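You operate a simulated robot arm through the tools that you are given. There is no shell and no other tool.

You are at the controls of a simulated robot arm. One attempt, no reset.

## Task
Demagnetise block 47 and put it in the blue tray.
Fine: on the pad, switch on, lift it away, then switch off.
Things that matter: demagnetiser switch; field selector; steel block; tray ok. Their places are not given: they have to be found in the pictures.

The check looks at the end state, three seconds after you hand in, the way a careful person would. Anything else that was tipped, shoved, dropped, spilled or broken makes it a failure.

## Robot
A 6-joint arm with a two-finger parallel gripper, fixed in place. Base frame: the origin is at the foot of the arm, x ahead of it, y to its left, z up; the work surface is at about z = 88. Lengths are in cm, angles in degrees, forces in N, time in s.
Its first joint turns from -166.0 to 166.0 degrees. Payload 3.91 kg.
The tool frame sits at the grasp point between the pads (the TCP): z along the fingers, y along the line on which they close. The tips reach 3 cm beyond it. Largest opening 11 cm; finger width 2, thickness 1; the body of the gripper, 4.8 by 11.2 cm, starts 5.5 cm behind the TCP.
Orientation is that of the tool frame in the base frame, as a unit quaternion [x, y, z, w]. With the fingers straight down and closing along the base's y, the tool's x points along the base's -x, its y along +y and its z along -z.

## Interface
- The arm moves only by the tool drive_tool. Its argument "increments" is text: rows parted by semicolons, each of 7 numbers parted by spaces: the shift along the base's x, y, z in cm, then the turn, a rotation vector about the base's x, y, z in degrees, then the opening, from 0 (shut) to 1 (fully open). In form: x y z rx ry rz gripper; .... A call has 1 to 20 rows; each row is the pose to reach, as a shift and turn from the pose commanded when the call began. Each row takes 0.2 s and may step no farther than 5 cm and 8.6 degrees from the row before; otherwise, or with a gripper value out of range, the whole call is refused. Where a pose cannot be reached the arm comes as near as it can. A force on the tool above 40 N (or 10 N above the force at the start of the call, whichever is more), or a blocked arm, ends the call early, and 0.2 s more pass. The fingers move at their own pace (about 15.3 cm/s each) and stop on an object; they squeeze with about 40 N. The grip force told is the motor's: it shows also when the fingers shut on nothing. Time passes only in rows, and 0.2 s behind the last, so rows that repeat a pose let the fingers close. The reply holds the time, the measured pose of the TCP, the force on the tool along the base axes, the opening and the grip force, in the units named above and with some noise, with the torque about the TCP (base axes, N m) and any sound that the robot's microphone picked up, and new pictures: "pictures" is both (left out), scene, wrist or none.
- Cameras (640 x 400 px; columns grow to the right, rows downward): "scene" is fixed at [22.1, 50.12, 147.48]; the picture's right is [-0.38, -0.93, 0.00], its down [-0.57, 0.23, -0.79] and it looks along [0.73, -0.30, -0.61] (base axes); focal length 292 px, centre (320, 200). "wrist" rides on the gripper at [7.2, 1.7, -10.3] in the tool frame; the picture's right is [-0.23, 0.97, 0.00], its down [-0.76, -0.18, -0.62] and it looks along [-0.61, -0.14, 0.78] (tool axes); focal length 222 px, centre (320, 200).
- probe_pixels(camera, pixels): for up to 12 pixels [column, row] of the newest picture of that camera ("zoom" is the newest enlarged one), the place [x, y, z] in the base frame of the surface seen there, good to about 0.2 cm. The clock stands still meanwhile.
- inspect(camera, box): a new picture of the part [left, top, right, bottom] of that camera's present view, enlarged. The clock stands still meanwhile.
- hand_in(): hands the job in; it is judged then, once.

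Open the gripper and draw the arm clear of the work before you hand the job in, unless the task says otherwise.

The tools are called by a JSON object that holds its "fn" and its "kwargs". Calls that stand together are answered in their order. drive_tool: Moves the arm, as the interface text tells. Its arguments: {"type":"object","properties":{"increments":{"type":"string"},"pictures":{"type":"string","enum":["both","scene","wrist","none"]}},"required":["increments"]} The other tools are called the same way: probe_pixels (camera, pixels) gives the place of the surface under pixels of a picture; inspect (camera, box) takes an enlarged picture of a part of a camera's view; hand_in () hands the job in.

At the start:

```text
t: 0.0
position: [42.1, 21.23, 129.38]
orientation: [0.001, 1.0, 0.001, 0.0]
wrist_force: [-0.3, -0.2, -0.3]
moment: [-0.01, 0.02, 0.0]
opening: 11.01
grasp_force: 0.1
```

scene: 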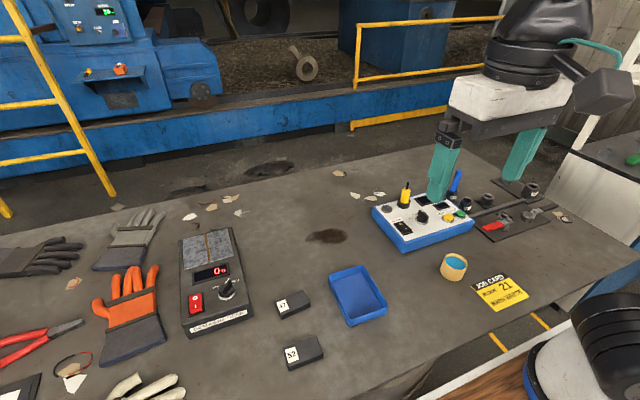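
wrist: 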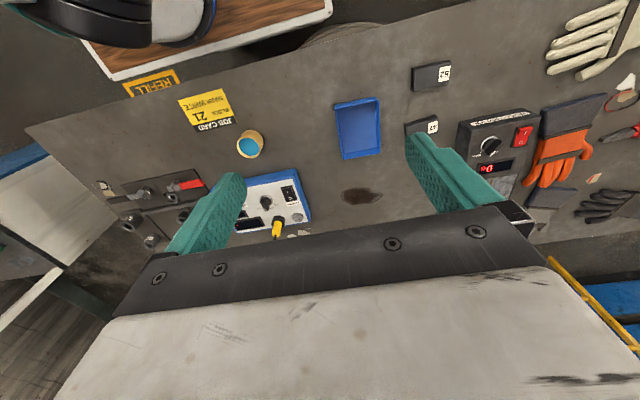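

The scene picture shows a demagnetiser with a red rocker and a knob around (210,280), two dark blocks near (293,304) and (303,352), a blue tray near (358,293) and a job card near (500,292). I'll enlarge these regions to read them.

{"fn": "inspect", "kwargs": {"camera": "scene", "box": [165, 220, 265, 345]}}

{"fn": "inspect", "kwargs": {"camera": "scene", "box": [260, 260, 400, 380]}}

{"fn": "inspect", "kwargs": {"camera": "scene", "box": [430, 240, 560, 340]}}

{"fn": "inspect", "kwargs": {"camera": "scene", "box": [360, 170, 480, 260]}}

```text
3.20 times, centred on (215, 282) of scene
```

zoom: 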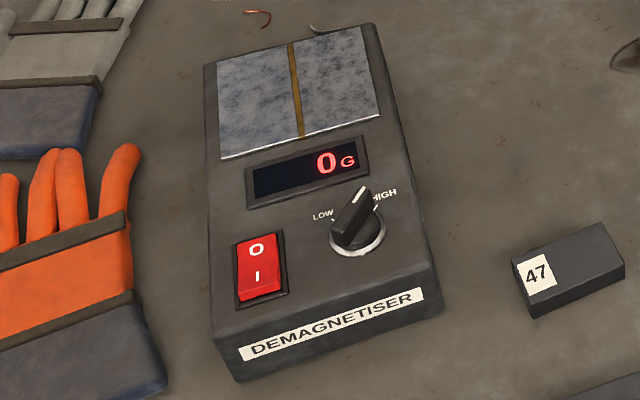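

```text
3.33 times, centred on (330, 320) of scene
```

zoom: 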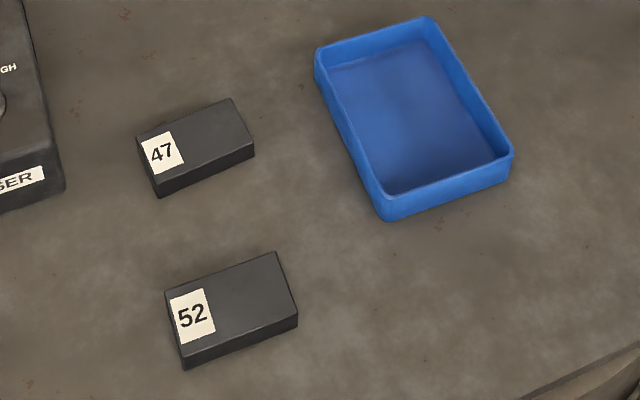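

```text
4.00 times, centred on (495, 290) of scene
```

zoom: 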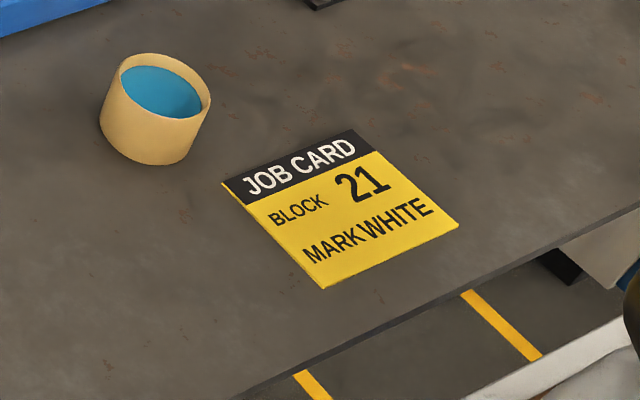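

```text
4.44 times, centred on (420, 215) of scene
```

zoom: 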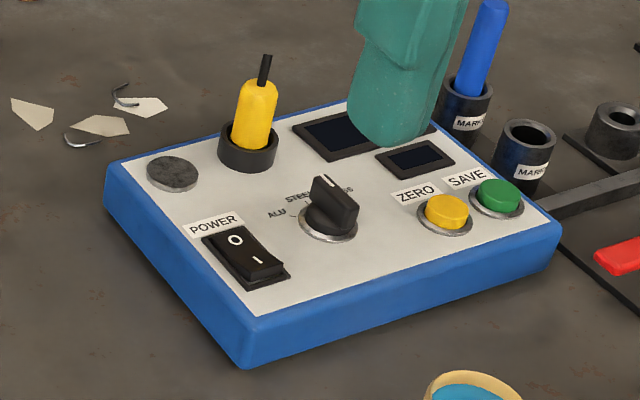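

The card at (500,292) is about block 21, not this job. I need to look at the selector's labels, the rest of the bench and any other notices (wrist view around (152,83), scene lower left).

{"fn": "inspect", "kwargs": {"camera": "scene", "box": [205, 265, 255, 310]}}

{"fn": "inspect", "kwargs": {"camera": "wrist", "box": [400, 50, 560, 200]}}

{"fn": "inspect", "kwargs": {"camera": "wrist", "box": [90, 50, 270, 170]}}

{"fn": "inspect", "kwargs": {"camera": "scene", "box": [0, 300, 190, 400]}}

{"fn": "inspect", "kwargs": {"camera": "scene", "box": [40, 0, 230, 120]}}

{"fn": "inspect", "kwargs": {"camera": "scene", "box": [440, 160, 640, 290]}}

```text
8.89 times, centred on (230, 288) of scene
```

zoom: 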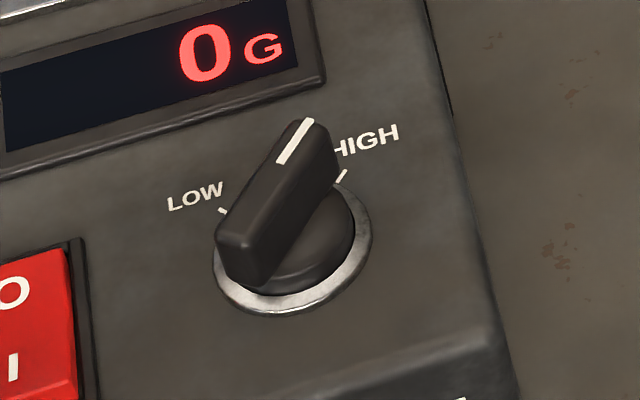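

```text
2.67 times, centred on (480, 125) of wrist
```

zoom: 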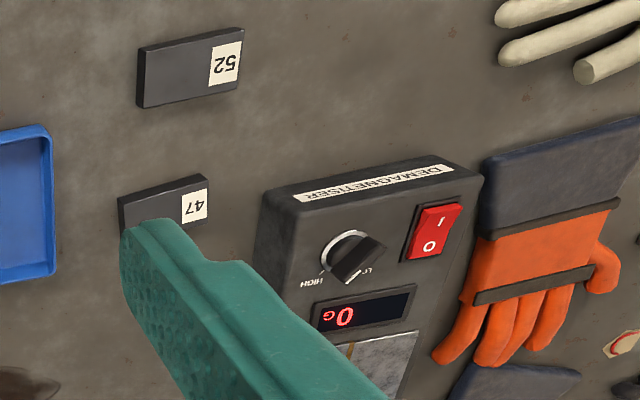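

```text
3.33 times, centred on (180, 110) of wrist
```

zoom: 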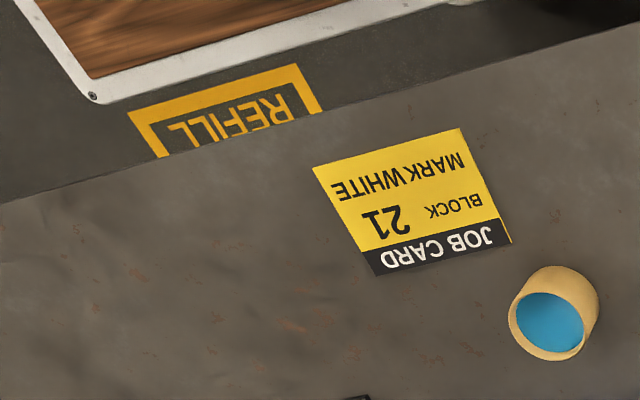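

```text
3.37 times, centred on (95, 350) of scene
```

zoom: 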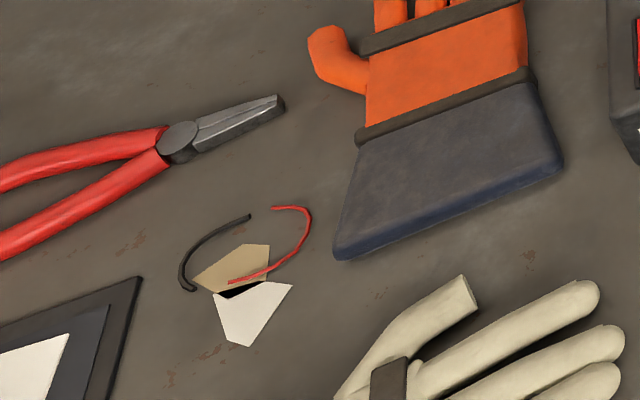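

```text
3.33 times, centred on (135, 60) of scene
```

zoom: 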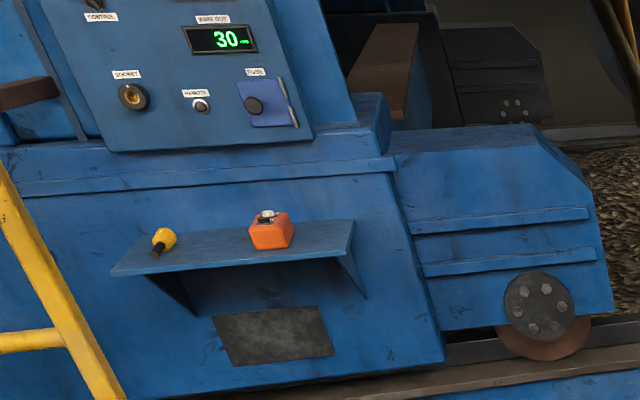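

```text
3.08 times, centred on (540, 225) of scene
```

zoom: 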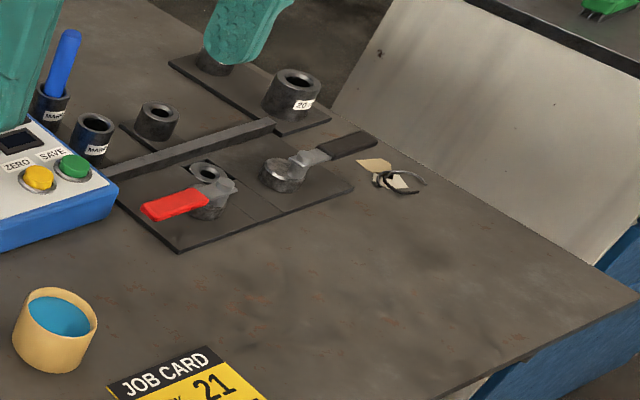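

The selector pointer seems to point at HIGH. I look more closely at the dark frame at the scene's lower left, the pad of the demagnetiser, and block 47 for other markings.

{"fn": "inspect", "kwargs": {"camera": "scene", "box": [0, 360, 64, 400]}}

{"fn": "inspect", "kwargs": {"camera": "scene", "box": [175, 225, 245, 270]}}

{"fn": "inspect", "kwargs": {"camera": "scene", "box": [270, 285, 330, 325]}}

{"fn": "probe_pixels", "kwargs": {"camera": "scene", "pixels": [[281, 300], [301, 291], [309, 304], [285, 318], [195, 303], [229, 290], [208, 247], [357, 290], [335, 273], [367, 266], [386, 309], [349, 323]]}}

```text
10.00 times, centred on (32, 380) of scene
```

zoom: 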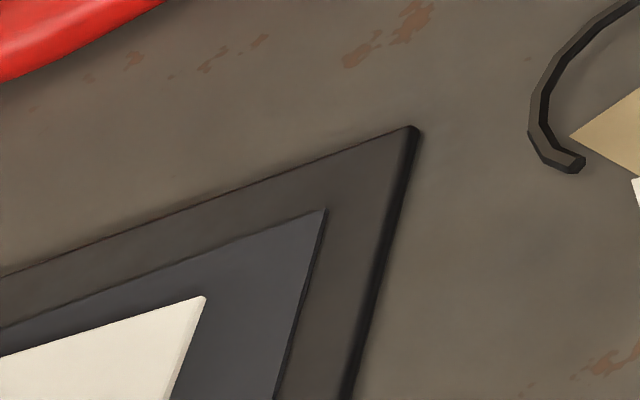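

```text
8.89 times, centred on (210, 248) of scene
```

zoom: 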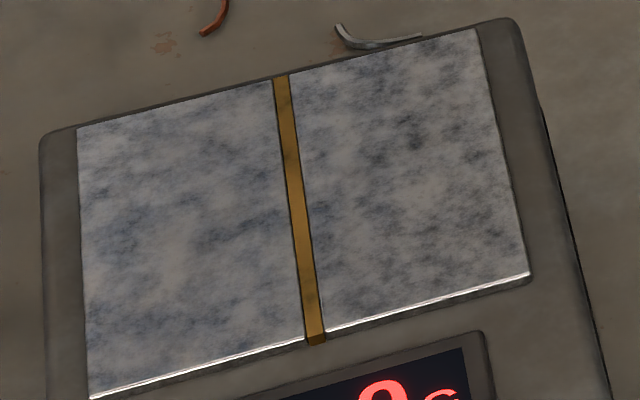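

```text
10.00 times, centred on (300, 305) of scene
```

zoom: 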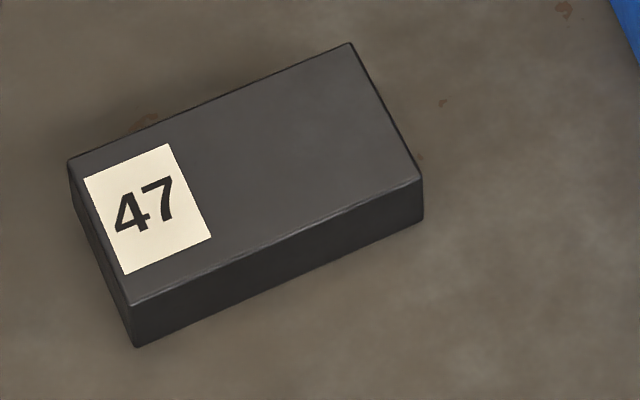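

```text
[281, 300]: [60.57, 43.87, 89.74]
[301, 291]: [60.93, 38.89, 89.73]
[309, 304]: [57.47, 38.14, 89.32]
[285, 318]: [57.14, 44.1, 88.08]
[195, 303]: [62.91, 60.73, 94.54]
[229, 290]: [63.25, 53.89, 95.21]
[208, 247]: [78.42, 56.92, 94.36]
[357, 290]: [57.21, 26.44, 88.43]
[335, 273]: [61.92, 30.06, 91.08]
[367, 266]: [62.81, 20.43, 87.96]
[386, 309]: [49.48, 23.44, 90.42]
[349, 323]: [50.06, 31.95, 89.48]
```

Block 47 sits near (59, 41), the tray near (56, 26), the demagnetiser pad near (78, 57). I get precise geometry with enlarged pictures: first the demagnetiser front.

{"fn": "inspect", "kwargs": {"camera": "scene", "box": [165, 220, 265, 345]}}

{"fn": "probe_pixels", "kwargs": {"camera": "zoom", "pixels": [[217, 68], [361, 30], [379, 112], [222, 157], [240, 247], [278, 235], [240, 298], [282, 286], [257, 248], [261, 275], [437, 300], [232, 380]]}}

{"fn": "inspect", "kwargs": {"camera": "scene", "box": [205, 265, 255, 310]}}

{"fn": "probe_pixels", "kwargs": {"camera": "zoom", "pixels": [[308, 122], [280, 160], [335, 165], [222, 240], [262, 235], [300, 130], [265, 270], [365, 235], [218, 270], [345, 172], [221, 210], [290, 310]]}}

{"fn": "inspect", "kwargs": {"camera": "scene", "box": [270, 285, 330, 325]}}

{"fn": "probe_pixels", "kwargs": {"camera": "zoom", "pixels": [[72, 163], [347, 46], [418, 175], [136, 298], [136, 345], [420, 217], [240, 180], [100, 120], [500, 150], [280, 310]]}}

{"fn": "inspect", "kwargs": {"camera": "scene", "box": [320, 255, 400, 335]}}

{"fn": "probe_pixels", "kwargs": {"camera": "zoom", "pixels": [[82, 95], [243, 45], [395, 290], [205, 375], [240, 200], [110, 130], [240, 80], [220, 325], [370, 270], [160, 240], [320, 170], [290, 335]]}}

```text
3.20 times, centred on (215, 282) of scene
```

zoom: 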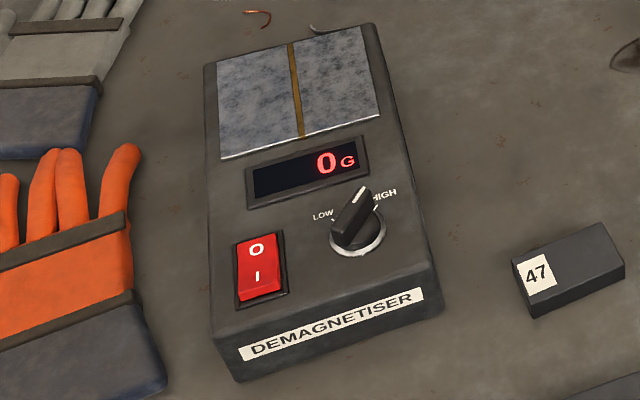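

```text
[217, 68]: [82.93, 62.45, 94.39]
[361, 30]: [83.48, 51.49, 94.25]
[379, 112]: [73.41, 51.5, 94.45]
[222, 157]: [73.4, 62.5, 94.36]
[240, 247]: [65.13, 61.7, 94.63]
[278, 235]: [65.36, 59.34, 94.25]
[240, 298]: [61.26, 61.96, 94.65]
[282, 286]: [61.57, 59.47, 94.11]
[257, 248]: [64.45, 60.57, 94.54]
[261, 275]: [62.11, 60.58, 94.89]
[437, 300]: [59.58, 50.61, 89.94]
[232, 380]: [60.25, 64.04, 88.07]
```

```text
8.89 times, centred on (230, 288) of scene
```

zoom: 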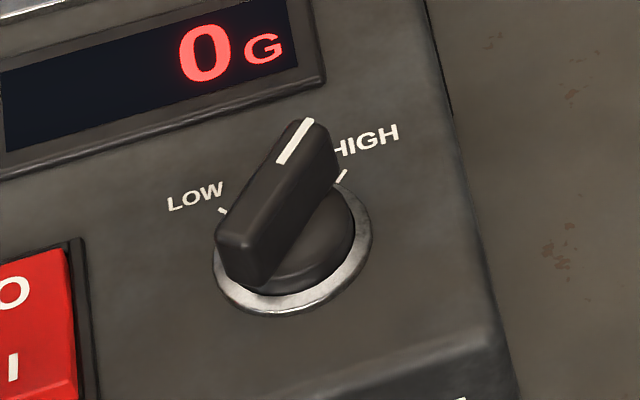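

```text
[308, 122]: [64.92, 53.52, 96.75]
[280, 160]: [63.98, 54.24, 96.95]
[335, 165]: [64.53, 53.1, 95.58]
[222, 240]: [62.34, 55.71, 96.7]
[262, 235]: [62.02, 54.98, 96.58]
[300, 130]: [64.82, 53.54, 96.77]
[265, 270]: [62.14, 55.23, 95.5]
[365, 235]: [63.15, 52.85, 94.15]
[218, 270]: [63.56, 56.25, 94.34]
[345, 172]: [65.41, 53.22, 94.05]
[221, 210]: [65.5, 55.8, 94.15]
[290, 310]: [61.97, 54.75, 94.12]
```

```text
10.00 times, centred on (300, 305) of scene
```

zoom: 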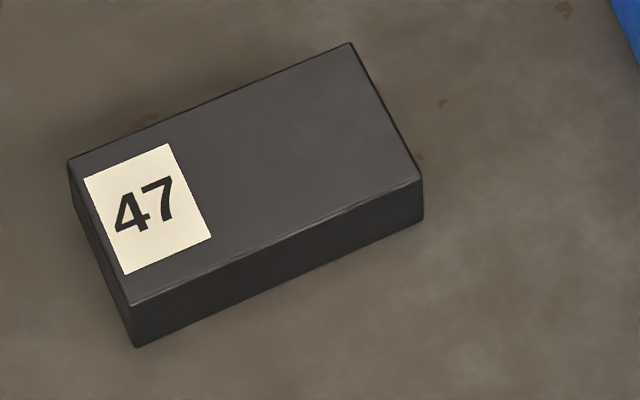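

```text
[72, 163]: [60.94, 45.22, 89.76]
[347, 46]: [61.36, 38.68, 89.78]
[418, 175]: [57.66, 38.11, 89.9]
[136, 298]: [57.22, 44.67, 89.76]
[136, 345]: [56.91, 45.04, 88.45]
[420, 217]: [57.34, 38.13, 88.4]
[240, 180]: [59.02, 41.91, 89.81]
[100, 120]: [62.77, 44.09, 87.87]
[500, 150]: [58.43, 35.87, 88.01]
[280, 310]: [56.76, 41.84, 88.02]
```

```text
5.00 times, centred on (360, 295) of scene
```

zoom: 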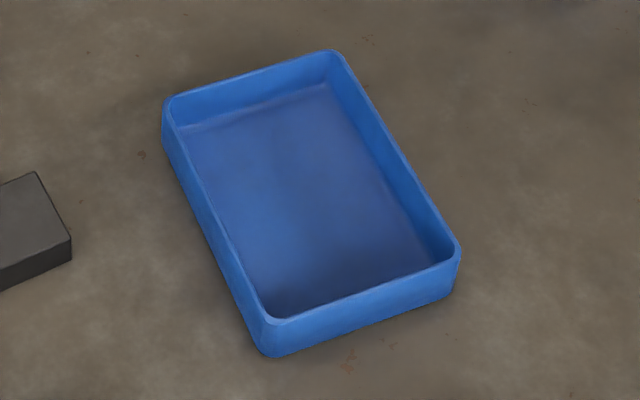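

```text
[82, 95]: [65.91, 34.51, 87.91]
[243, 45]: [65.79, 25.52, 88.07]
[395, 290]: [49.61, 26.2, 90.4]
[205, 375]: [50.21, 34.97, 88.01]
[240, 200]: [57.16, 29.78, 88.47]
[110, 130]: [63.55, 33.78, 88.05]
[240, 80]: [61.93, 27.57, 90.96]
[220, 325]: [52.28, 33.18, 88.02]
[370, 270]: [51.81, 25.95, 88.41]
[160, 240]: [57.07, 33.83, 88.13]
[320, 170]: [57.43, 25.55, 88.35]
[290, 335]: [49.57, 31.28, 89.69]
```

Block 47's top centre is about (59.3, 41.7, 89.8), yaw about 4–5°; the knob is at HIGH and the rocker's O end is down (off). I check block 52's place and the tray rim, then will move above block 47.

{"fn": "inspect", "kwargs": {"camera": "scene", "box": [260, 260, 400, 380]}}

{"fn": "probe_pixels", "kwargs": {"camera": "zoom", "pixels": [[168, 293], [275, 255], [296, 315], [185, 355], [318, 52], [428, 20], [508, 150], [388, 210], [345, 75], [420, 45], [490, 155], [390, 190]]}}

{"fn": "drive_tool", "kwargs": {"increments": "1.7 2 -1.5 0 0 8.5 1; 3.4 4 -3 0 0 17 1; 5.1 6 -4.5 0 0 25.5 1; 6.8 8 -6 0 0 34 1; 8.5 10 -7.5 0 0 42.5 1; 10.2 12 -9 0 0 51 1; 11.9 14 -10.5 0 0 59.5 1; 13.6 16 -12 0 0 68 1; 15.3 18 -13.5 0 0 76.5 1; 17.2 20.4 -15 0 0 85 1; 17.2 20.4 -17 0 0 93.5 1; 17.2 20.4 -19 0 0 94.5 1"}}

```text
3.33 times, centred on (330, 320) of scene
```

zoom: 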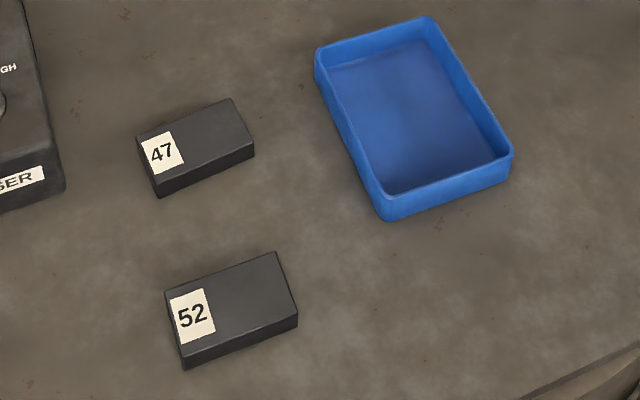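

```text
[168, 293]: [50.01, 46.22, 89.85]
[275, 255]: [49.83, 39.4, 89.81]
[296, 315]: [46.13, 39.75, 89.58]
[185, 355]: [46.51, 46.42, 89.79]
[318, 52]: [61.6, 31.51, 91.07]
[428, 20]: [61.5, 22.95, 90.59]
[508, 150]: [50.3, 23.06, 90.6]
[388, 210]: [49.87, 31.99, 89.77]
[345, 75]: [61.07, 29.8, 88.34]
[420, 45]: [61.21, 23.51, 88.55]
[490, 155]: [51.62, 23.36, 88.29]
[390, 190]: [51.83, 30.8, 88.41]
```

```text
t: 2.6
position: [59.33, 41.73, 110.32]
orientation: [0.735, -0.678, -0.001, 0.0]
wrist_force: [0.2, -1.3, 0.4]
moment: [0.02, 0.02, -0.01]
opening: 11.01
grasp_force: 0.0
```

scene: 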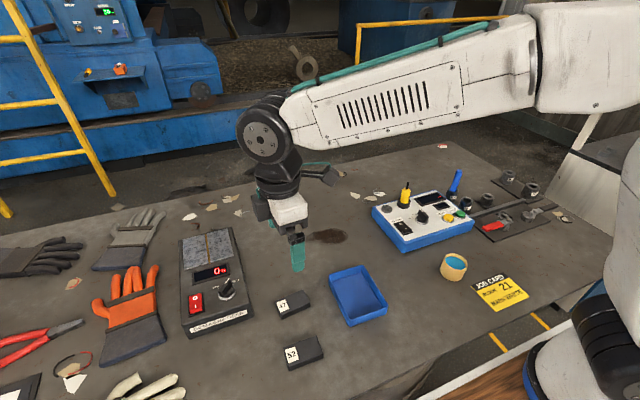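
wrist: 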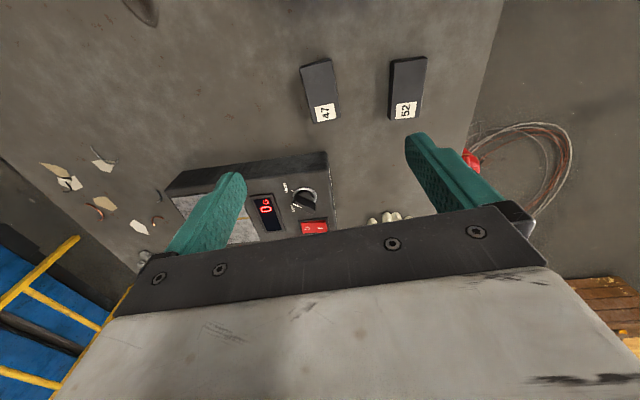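

The arm is above block 47, which appears in the wrist view at (320,90). I probe its corners through the wrist camera to cross-check before descending.

{"fn": "inspect", "kwargs": {"camera": "wrist", "box": [280, 40, 440, 140]}}

{"fn": "probe_pixels", "kwargs": {"camera": "wrist", "pixels": [[301, 66], [330, 60], [340, 118], [314, 121], [320, 92], [300, 190], [288, 188], [303, 186]]}}

```text
4.00 times, centred on (360, 90) of wrist
```

zoom: 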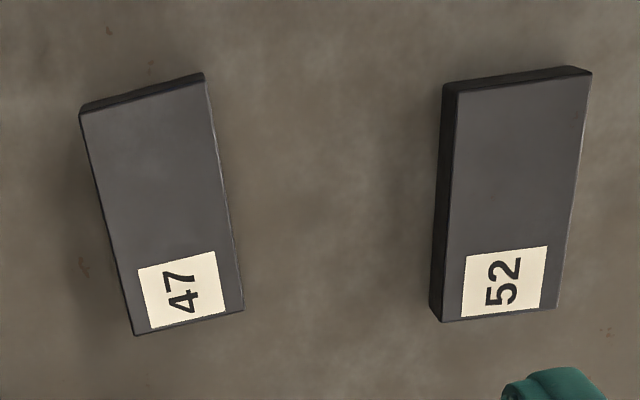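

```text
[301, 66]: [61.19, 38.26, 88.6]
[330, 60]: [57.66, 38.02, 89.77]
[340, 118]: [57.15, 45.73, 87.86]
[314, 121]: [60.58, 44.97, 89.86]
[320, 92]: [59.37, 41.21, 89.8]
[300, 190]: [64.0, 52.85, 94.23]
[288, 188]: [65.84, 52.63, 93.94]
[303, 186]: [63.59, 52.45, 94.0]
```

The wrist probes agree (centre ≈ (59.3, 41.6)). I narrow the opening to about 6.6 cm and descend to TCP z ≈ 91.4, then close.

{"fn": "drive_tool", "kwargs": {"increments": "0 0 -4 0 0 0 0.6; 0 0 -8 0 0 0 0.6; 0 0 -12 0 0 0 0.6; 0 0 -15.5 0 0 0 0.6; 0 0 -17.5 0 0 0 0.6; 0 0 -18.5 0 0 0 0.6; 0 0 -18.9 0 0 0 0.6; 0 0 -18.9 0 0 0 0.6"}}

```text
t: 4.4
position: [59.29, 41.71, 91.52]
orientation: [0.735, -0.678, 0.0, 0.0]
wrist_force: [0.5, 0.4, -0.7]
moment: [-0.03, -0.03, 0.01]
opening: 6.6
grasp_force: 0.0
```

scene: 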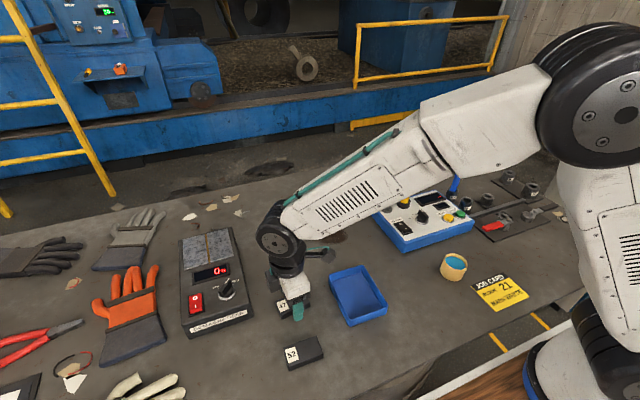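
wrist: 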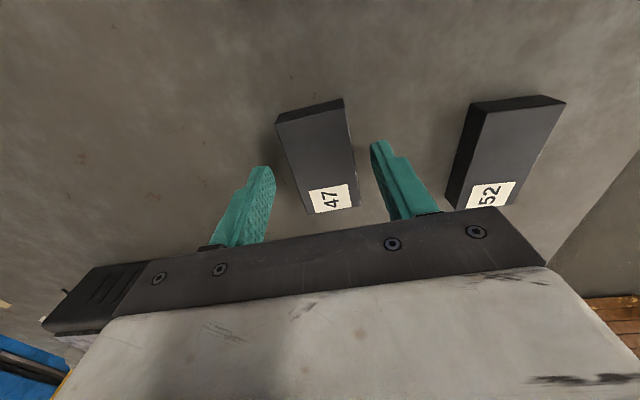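

The fingertips at (265,170) and (375,145) straddle block 47, centred along its length. I close the grip.

{"fn": "drive_tool", "kwargs": {"increments": "0 0 0 0 0 0 0.3; 0 0 0 0 0 0 0.2; 0 0 0 0 0 0 0.2; 0 0 0 0 0 0 0.2"}}

```text
t: 5.4
position: [59.34, 41.71, 91.54]
orientation: [0.735, -0.678, -0.001, 0.001]
wrist_force: [-1.3, 0.1, -0.1]
moment: [-0.02, 0.0, -0.03]
opening: 3.95
grasp_force: 40.2
```

scene: 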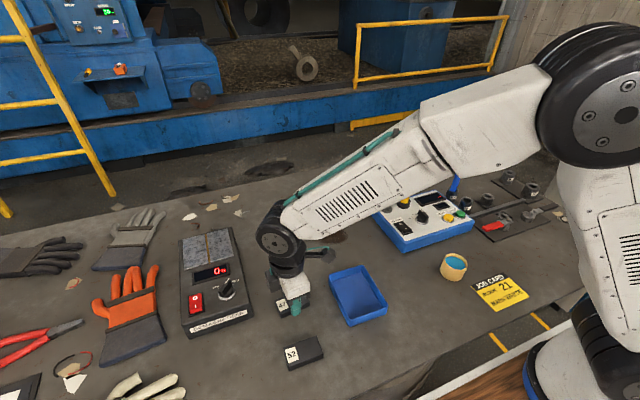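
wrist: 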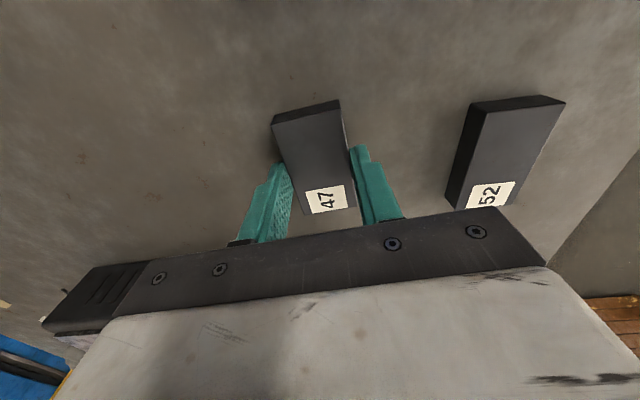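

Gripped at 3.95 cm with 40 N. I lift the block 14 cm and carry it over the pad at about (77.5, 57), squaring the yaw.

{"fn": "drive_tool", "kwargs": {"increments": "0 0 2 0 0 0 0.2; 0 0 5 0 0 0 0.2; 0 0 9 0 0 0 0.2; 0 0 13 0 0 0 0.2; 2.5 2.1 14 0 0 -1 0.2; 5.5 4.6 14 0 0 -2 0.2; 8.5 7.1 14 0 0 -3 0.2; 11.5 9.7 14 0 0 -4 0.2; 14.5 12.2 14 0 0 -4.5 0.2; 17 14.3 14 0 0 -4.5 0.2; 18.2 15.3 14 0 0 -4.5 0.2; 18.2 15.3 14 0 0 -4.5 0.2"}}

```text
t: 8.0
position: [77.63, 56.96, 105.51]
orientation: [-0.707, 0.708, 0.001, 0.0]
wrist_force: [-0.5, 0.4, -3.7]
moment: [0.01, 0.0, 0.01]
opening: 3.97
grasp_force: 40.4
```

scene: 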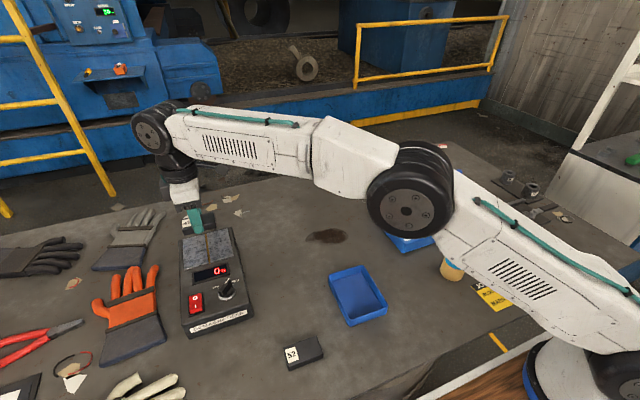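
wrist: 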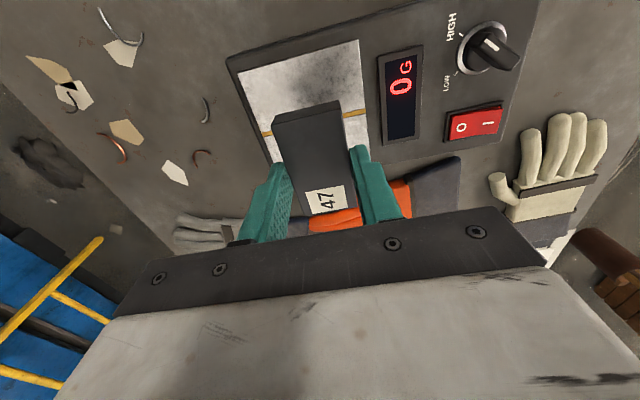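

The block hangs over the pad at (77.6, 57.0); display reads 0 G. I lower it towards TCP z ≈ 98.

{"fn": "drive_tool", "kwargs": {"increments": "0 0 -3 0 0 0 0.2; 0 0 -5.5 0 0 0 0.2; 0 0 -6.7 0 0 0 0.2; 0 0 -7.2 0 0 0 0.2; 0 0 -7.4 0 0 0 0.2; 0 0 -7.4 0 0 0 0.2"}}

{"fn": "inspect", "kwargs": {"camera": "wrist", "box": [230, 0, 550, 200]}}

```text
t: 9.4
position: [77.57, 57.0, 98.09]
orientation: [0.708, -0.707, -0.001, 0.0]
wrist_force: [-0.4, 0.1, -3.5]
moment: [0.04, -0.01, 0.0]
opening: 3.95
grasp_force: 39.9
```

scene: 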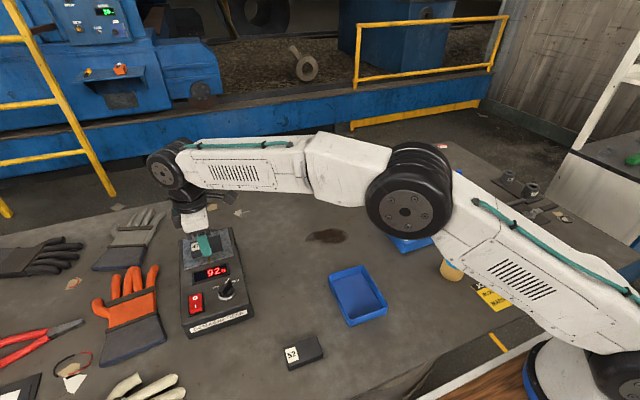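
wrist: 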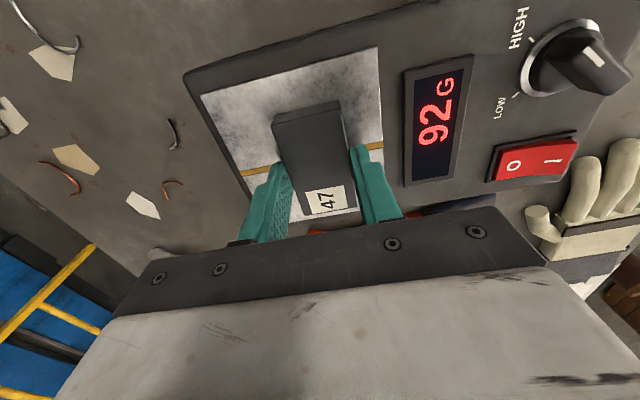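

```text
2.00 times, centred on (390, 100) of wrist
```

zoom: 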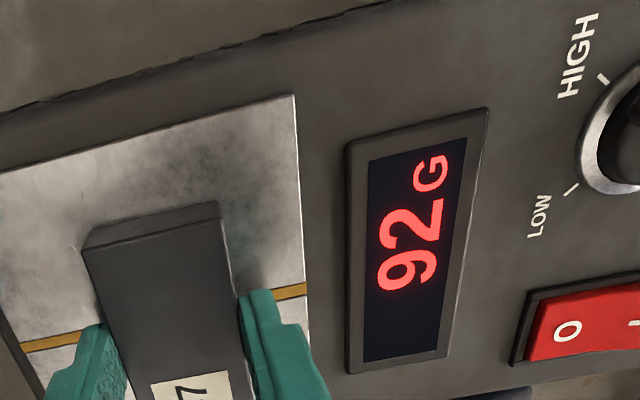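

The display now reads 92 G with the block near the pad. I lower by small steps until the pad takes the weight, and look closer at the knob in the wrist view (570,65).

{"fn": "drive_tool", "kwargs": {"increments": "0 0 -0.1 0 0 0 0.2; 0 0 -0.2 0 0 0 0.2; 0 0 -0.25 0 0 0 0.2"}}

{"fn": "inspect", "kwargs": {"camera": "wrist", "box": [480, 0, 640, 100]}}

```text
t: 10.2
position: [77.72, 57.03, 97.86]
orientation: [0.707, -0.707, 0.0, -0.001]
wrist_force: [0.3, 0.8, 1.0]
moment: [-0.19, 0.01, -0.01]
opening: 3.96
grasp_force: 40.0
```

scene: 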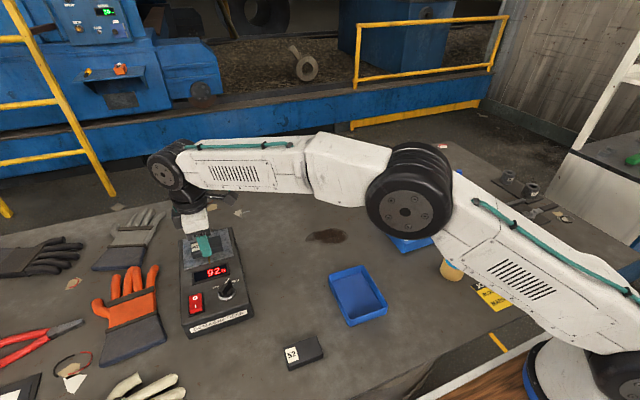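
wrist: 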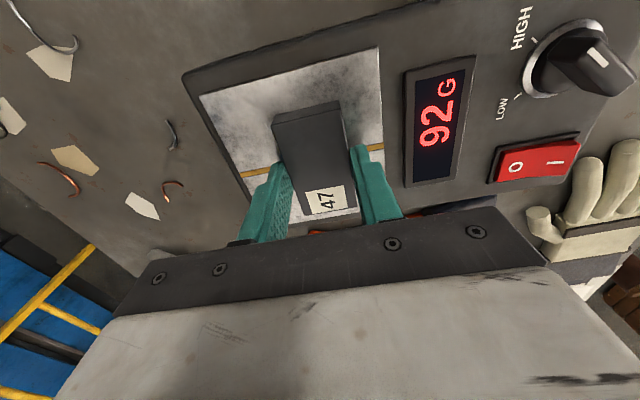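

```text
4.00 times, centred on (560, 50) of wrist
```

zoom: 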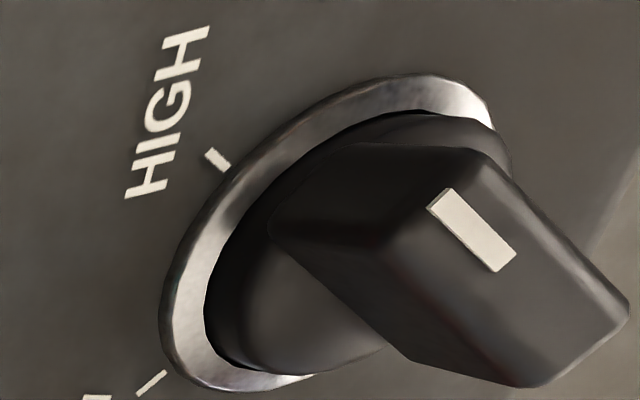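

The knob's white mark points at HIGH's tick, and the pad has taken the block's weight (force z from -3.5 to +1.0). I release the block and rise straight up.

{"fn": "drive_tool", "kwargs": {"increments": "0 0 0.05 0 0 0 0.4; 0 0 0.05 0 0 0 0.55; 0 0 0.05 0 0 0 0.6; 0 0 0.8 0 0 0 0.6; 0 0 3 0 0 0 0.6; 0 0 7 0 0 0 0.6; 0 0 11 0 0 0 0.6; 0 0 11 0 0 0 0.6"}}

{"fn": "inspect", "kwargs": {"camera": "scene", "box": [165, 220, 265, 345]}}

```text
t: 12.0
position: [77.58, 57.12, 108.89]
orientation: [0.707, -0.707, -0.001, 0.001]
wrist_force: [-0.5, -0.2, -0.4]
moment: [0.0, 0.01, 0.01]
opening: 6.61
grasp_force: 0.1
```

scene: 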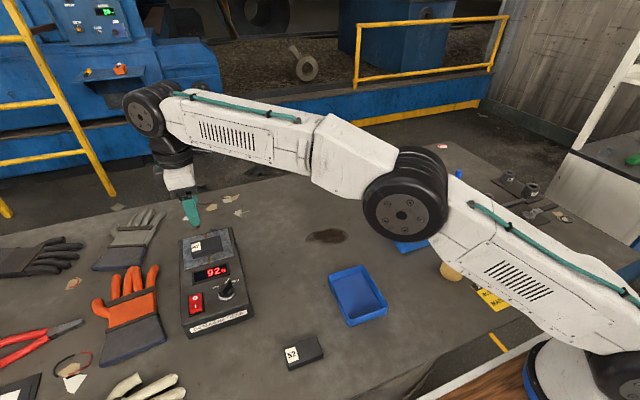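
wrist: 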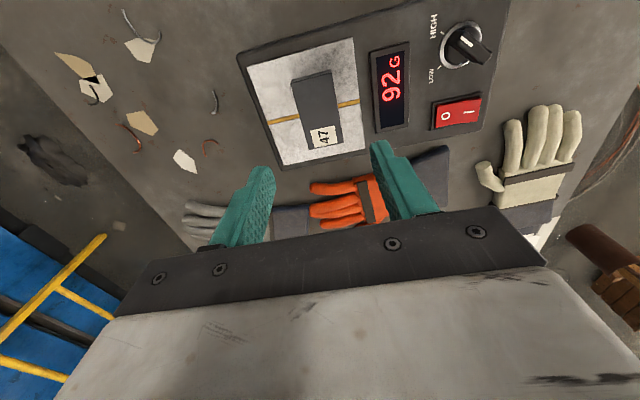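

```text
3.20 times, centred on (215, 282) of scene
```

zoom: 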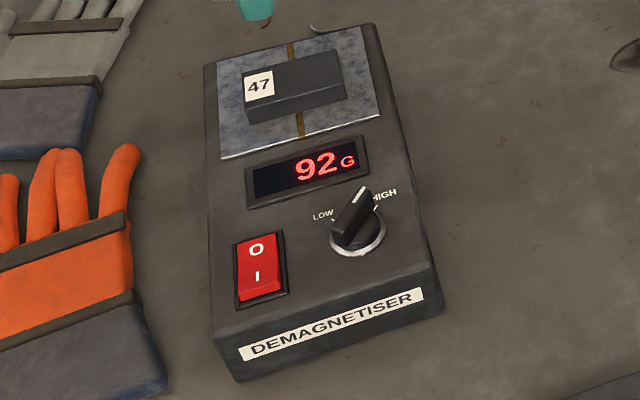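

Block 47 lies on the pad, display 92 G. I zoom on the rocker (195,303) to measure its ends and bezel.

{"fn": "inspect", "kwargs": {"camera": "scene", "box": [180, 285, 220, 320]}}

{"fn": "probe_pixels", "kwargs": {"camera": "zoom", "pixels": [[180, 100], [290, 70], [310, 230], [180, 265], [230, 130], [245, 200], [300, 260], [190, 290], [250, 275], [250, 245], [165, 180], [320, 160]]}}

```text
11.43 times, centred on (200, 302) of scene
```

zoom: 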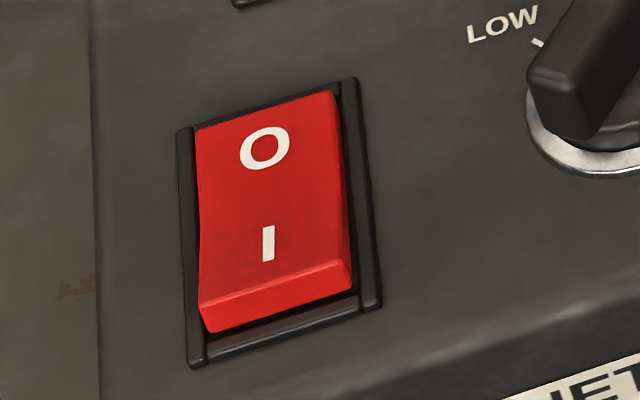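

```text
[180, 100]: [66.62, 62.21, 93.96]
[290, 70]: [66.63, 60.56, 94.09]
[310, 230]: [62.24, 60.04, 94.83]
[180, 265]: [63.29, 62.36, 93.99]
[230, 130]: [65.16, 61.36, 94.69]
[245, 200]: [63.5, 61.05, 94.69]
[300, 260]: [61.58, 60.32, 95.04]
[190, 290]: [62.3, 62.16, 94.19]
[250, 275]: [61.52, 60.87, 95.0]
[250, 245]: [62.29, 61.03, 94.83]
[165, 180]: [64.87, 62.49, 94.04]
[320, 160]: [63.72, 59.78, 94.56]
```

The rocker's I end is at about (61.6, 60.9, 95.0) and its pivot near x = 63.5. I shut the fingers and move above the I end, tips about 1.2 cm over it.

{"fn": "drive_tool", "kwargs": {"increments": "-4 1 0 0 0 0 0.2; -8 2 0 0 0 0 0; -12 3 0 0 0 0 0; -15.8 3.97 0 0 0 0 0; -15.8 3.97 -4 0 0 0 0; -15.8 3.97 -7.5 0 0 0 0; -15.8 3.97 -9.6 0 0 0 0; -15.8 3.97 -9.6 0 0 0 0"}}

{"fn": "inspect", "kwargs": {"camera": "scene", "box": [165, 220, 265, 345]}}

```text
t: 13.8
position: [61.87, 60.96, 99.13]
orientation: [0.707, -0.707, 0.0, 0.0]
wrist_force: [-0.7, -0.1, 0.7]
moment: [0.01, 0.02, -0.01]
opening: 0.05
grasp_force: 38.1
```

scene: 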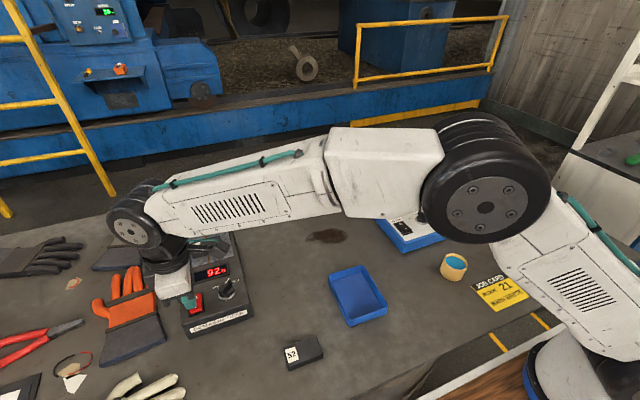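
wrist: 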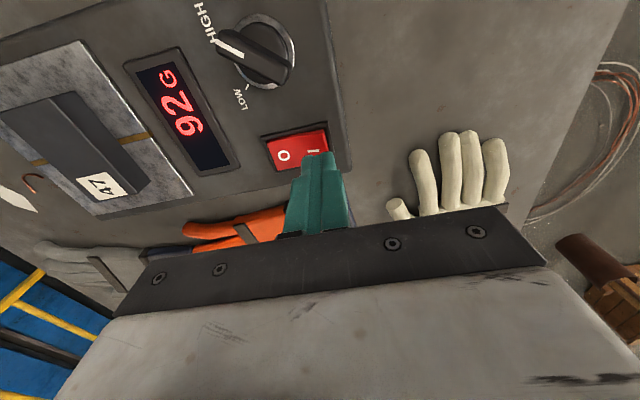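

```text
3.20 times, centred on (215, 282) of scene
```

zoom: 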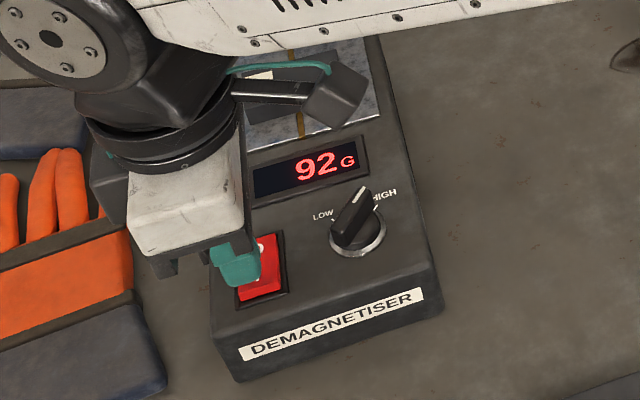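

The tip sits over the "I" mark (wrist (318,155)). I press down in small steps, then back off.

{"fn": "drive_tool", "kwargs": {"increments": "-0.15 0 -0.6 0 0 0 0; -0.15 0 -1.0 0 0 0 0; -0.15 0 -1.2 0 0 0 0; -0.15 0 -1.4 0 0 0 0; -0.15 0 -1.55 0 0 0 0; -0.15 0 -1.55 0 0 0 0"}}

{"fn": "inspect", "kwargs": {"camera": "wrist", "box": [100, 0, 360, 200]}}

```text
t: 15.2
position: [61.63, 60.94, 97.72]
orientation: [-0.707, 0.707, 0.0, 0.0]
wrist_force: [0.6, -0.8, 8.3]
moment: [-0.01, -0.07, 0.0]
opening: 0.0
grasp_force: 37.3
heard: click
```

scene: 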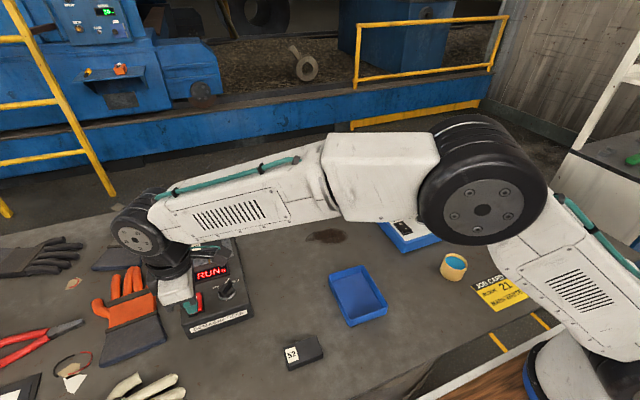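
wrist: 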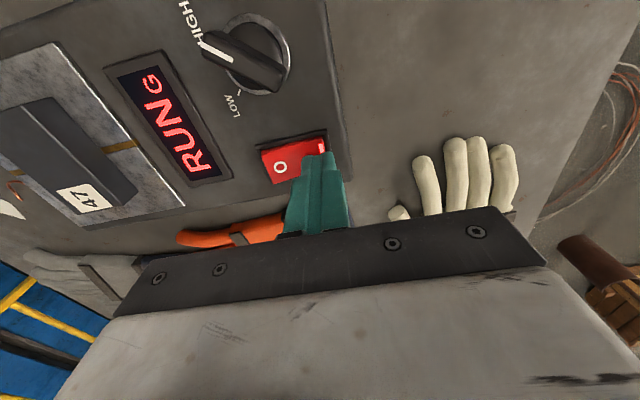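

```text
2.00 times, centred on (230, 100) of wrist
```

zoom: 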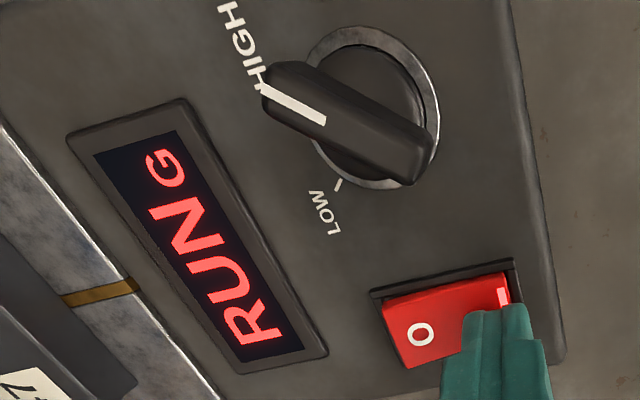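

A click was heard and the display reads RUN with the I end down. I rise, open the fingers to 6.6 cm and go back over the block.

{"fn": "drive_tool", "kwargs": {"increments": "0 0 2 0 0 0 0; 0 0 6 0 0 0 0; 0 0 10 0 0 0 0.3; 3 -0.8 11 0 0 0 0.6; 7 -1.8 11 0 0 0 0.6; 11 -2.8 11 0 0 0 0.6; 14.5 -3.6 11 0 0 0 0.6; 15.95 -3.97 11 0 0 0 0.6; 15.95 -3.97 11 0 0 0 0.6"}}

{"fn": "inspect", "kwargs": {"camera": "scene", "box": [165, 220, 265, 345]}}

```text
t: 17.2
position: [77.69, 56.98, 108.74]
orientation: [-0.707, 0.707, 0.001, 0.0]
wrist_force: [-0.5, 0.3, -0.1]
moment: [0.0, -0.01, 0.02]
opening: 6.62
grasp_force: 0.1
```

scene: 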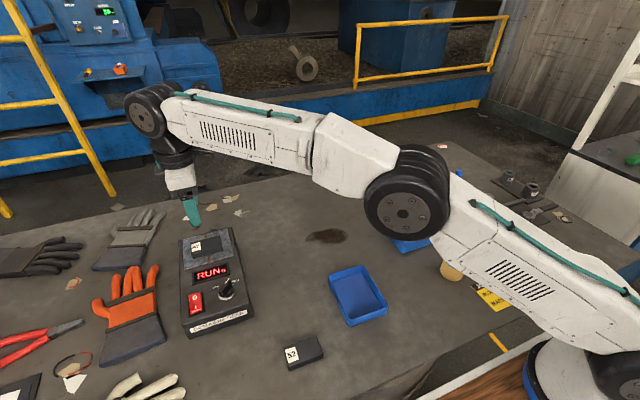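
wrist: 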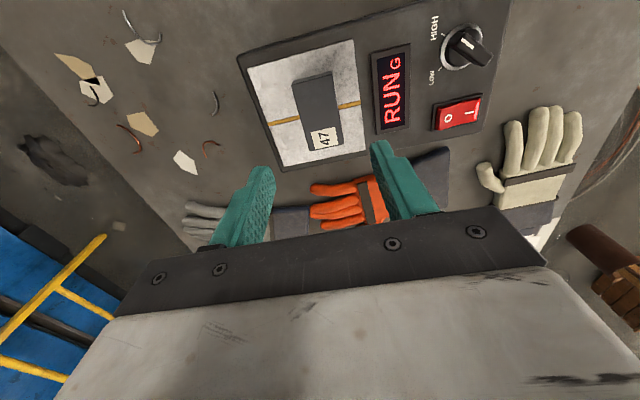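

```text
3.20 times, centred on (215, 282) of scene
```

zoom: 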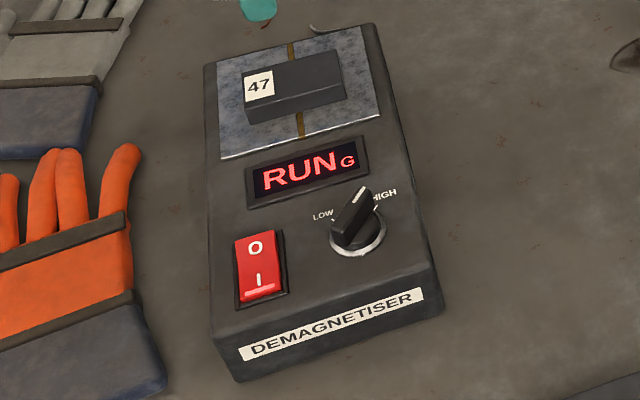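

RUN is showing and the block lies undisturbed on the pad. I descend and grip it again.

{"fn": "drive_tool", "kwargs": {"increments": "0 0 -4 0 0 0 0.6; 0 0 -7.5 0 0 0 0.6; 0 0 -9.8 0 0 0 0.6; 0 0 -10.75 0 0 0 0.6; 0 0 -10.75 0 0 0 0.6; 0 0 -10.75 0 0 0 0.3; 0 0 -10.75 0 0 0 0.2; 0 0 -10.75 0 0 0 0.2; 0 0 -10.75 0 0 0 0.2"}}

```text
t: 19.2
position: [77.76, 57.02, 97.89]
orientation: [0.707, -0.707, -0.001, 0.001]
wrist_force: [0.7, 0.3, -0.6]
moment: [0.03, 0.07, 0.01]
opening: 3.97
grasp_force: 40.4
```

scene: 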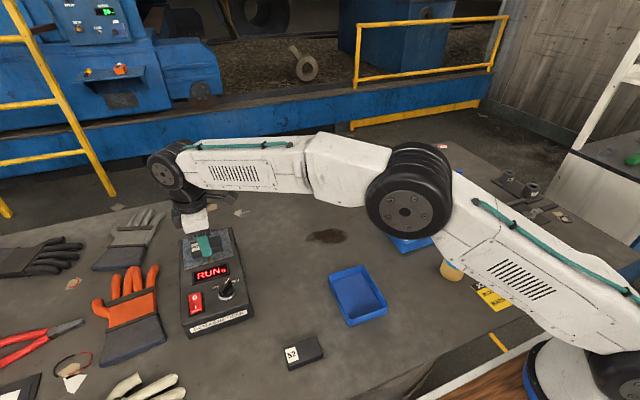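
wrist: 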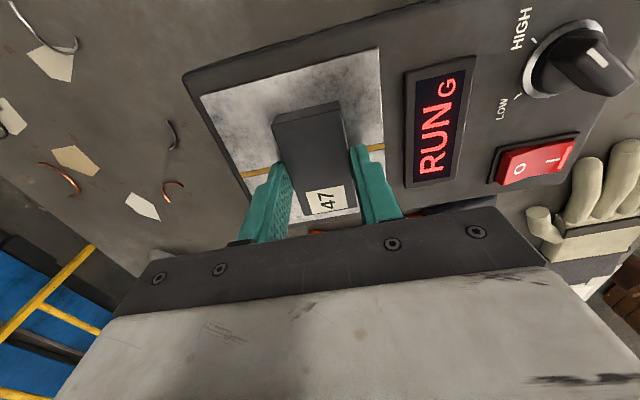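

Gripped again at 3.97 cm with the field still running. I lift the block slowly, straight up 15 cm.

{"fn": "drive_tool", "kwargs": {"increments": "0 0 0.5 0 0 0 0.2; 0 0 1 0 0 0 0.2; 0 0 1.5 0 0 0 0.2; 0 0 2 0 0 0 0.2; 0 0 2.5 0 0 0 0.2; 0 0 3 0 0 0 0.2; 0 0 3.5 0 0 0 0.2; 0 0 4 0 0 0 0.2; 0 0 4.5 0 0 0 0.2; 0 0 5 0 0 0 0.2; 0 0 6 0 0 0 0.2; 0 0 7 0 0 0 0.2; 0 0 8 0 0 0 0.2; 0 0 9 0 0 0 0.2; 0 0 10 0 0 0 0.2; 0 0 11 0 0 0 0.2; 0 0 12 0 0 0 0.2; 0 0 13 0 0 0 0.2; 0 0 14 0 0 0 0.2; 0 0 15 0 0 0 0.2"}}

```text
t: 23.4
position: [77.52, 56.86, 112.78]
orientation: [-0.707, 0.707, 0.001, 0.0]
wrist_force: [-0.6, 0.3, -4.0]
moment: [0.0, 0.0, 0.02]
opening: 3.95
grasp_force: 39.8
out of reach, approached as far as the arm can: row 20
```

scene: 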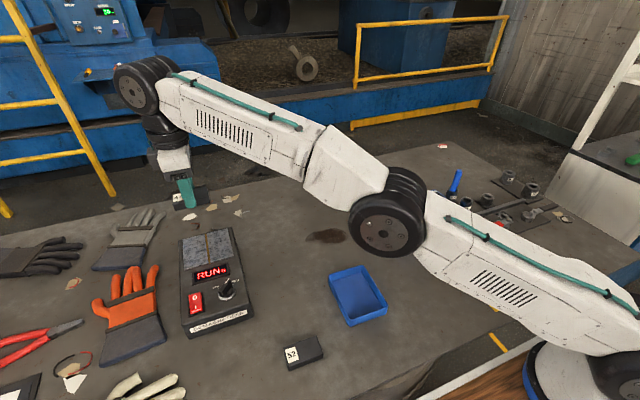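
wrist: 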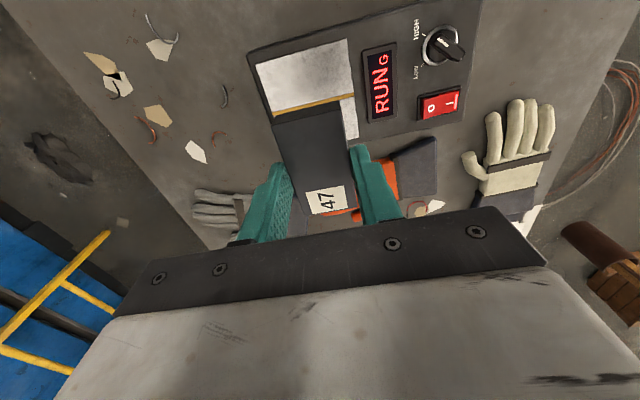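

The block is clear of the pad (z ≈ 113) with the field on. I want to check its residual reading later with the meter, so I carry it back to its free bench spot at (59.3, 41.6) and set it down gently first.

{"fn": "drive_tool", "kwargs": {"increments": "-1.5 -1.2 0 0 0 0 0.2; -4.5 -3.8 0 0 0 0 0.2; -7.5 -6.3 0 0 0 0 0.2; -10.5 -8.8 0 0 0 0 0.2; -13.5 -11.4 0 0 0 0 0.2; -16.5 -13.9 0 0 0 0 0.2; -18.2 -15.3 0 0 0 0 0.2; -18.2 -15.3 -4 0 0 0 0.2; -18.2 -15.3 -8 0 0 0 0.2; -18.2 -15.3 -12 0 0 0 0.2; -18.2 -15.3 -16 0 0 0 0.2; -18.2 -15.3 -18.5 0 0 0 0.2; -18.2 -15.3 -19.5 0 0 0 0.2; -18.2 -15.3 -19.5 0 0 0 0.2"}}

```text
t: 26.4
position: [59.06, 41.45, 93.3]
orientation: [-0.707, 0.708, 0.0, -0.002]
wrist_force: [-0.4, -0.2, -4.2]
moment: [0.0, 0.01, -0.03]
opening: 3.97
grasp_force: 40.2
```

scene: 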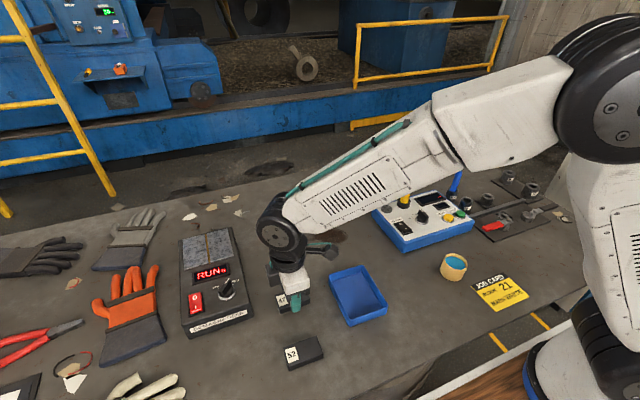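
wrist: 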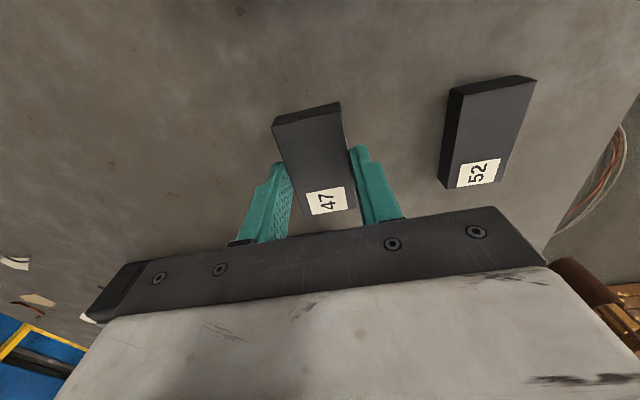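

The block hovers at TCP z 93.3 over its bench spot. I lower it in small steps to contact near z 91.5.

{"fn": "drive_tool", "kwargs": {"increments": "0 0 -0.8 0 0 0 0.2; 0 0 -1.3 0 0 0 0.2; 0 0 -1.55 0 0 0 0.2; 0 0 -1.7 0 0 0 0.2; 0 0 -1.8 0 0 0 0.2; 0 0 -1.85 0 0 0 0.2", "pictures": "none"}}

```text
t: 27.8
position: [59.17, 41.61, 91.44]
orientation: [0.707, -0.707, -0.001, 0.001]
wrist_force: [-0.8, -0.4, -1.3]
moment: [0.1, -0.02, 0.03]
opening: 3.97
grasp_force: 40.0
```

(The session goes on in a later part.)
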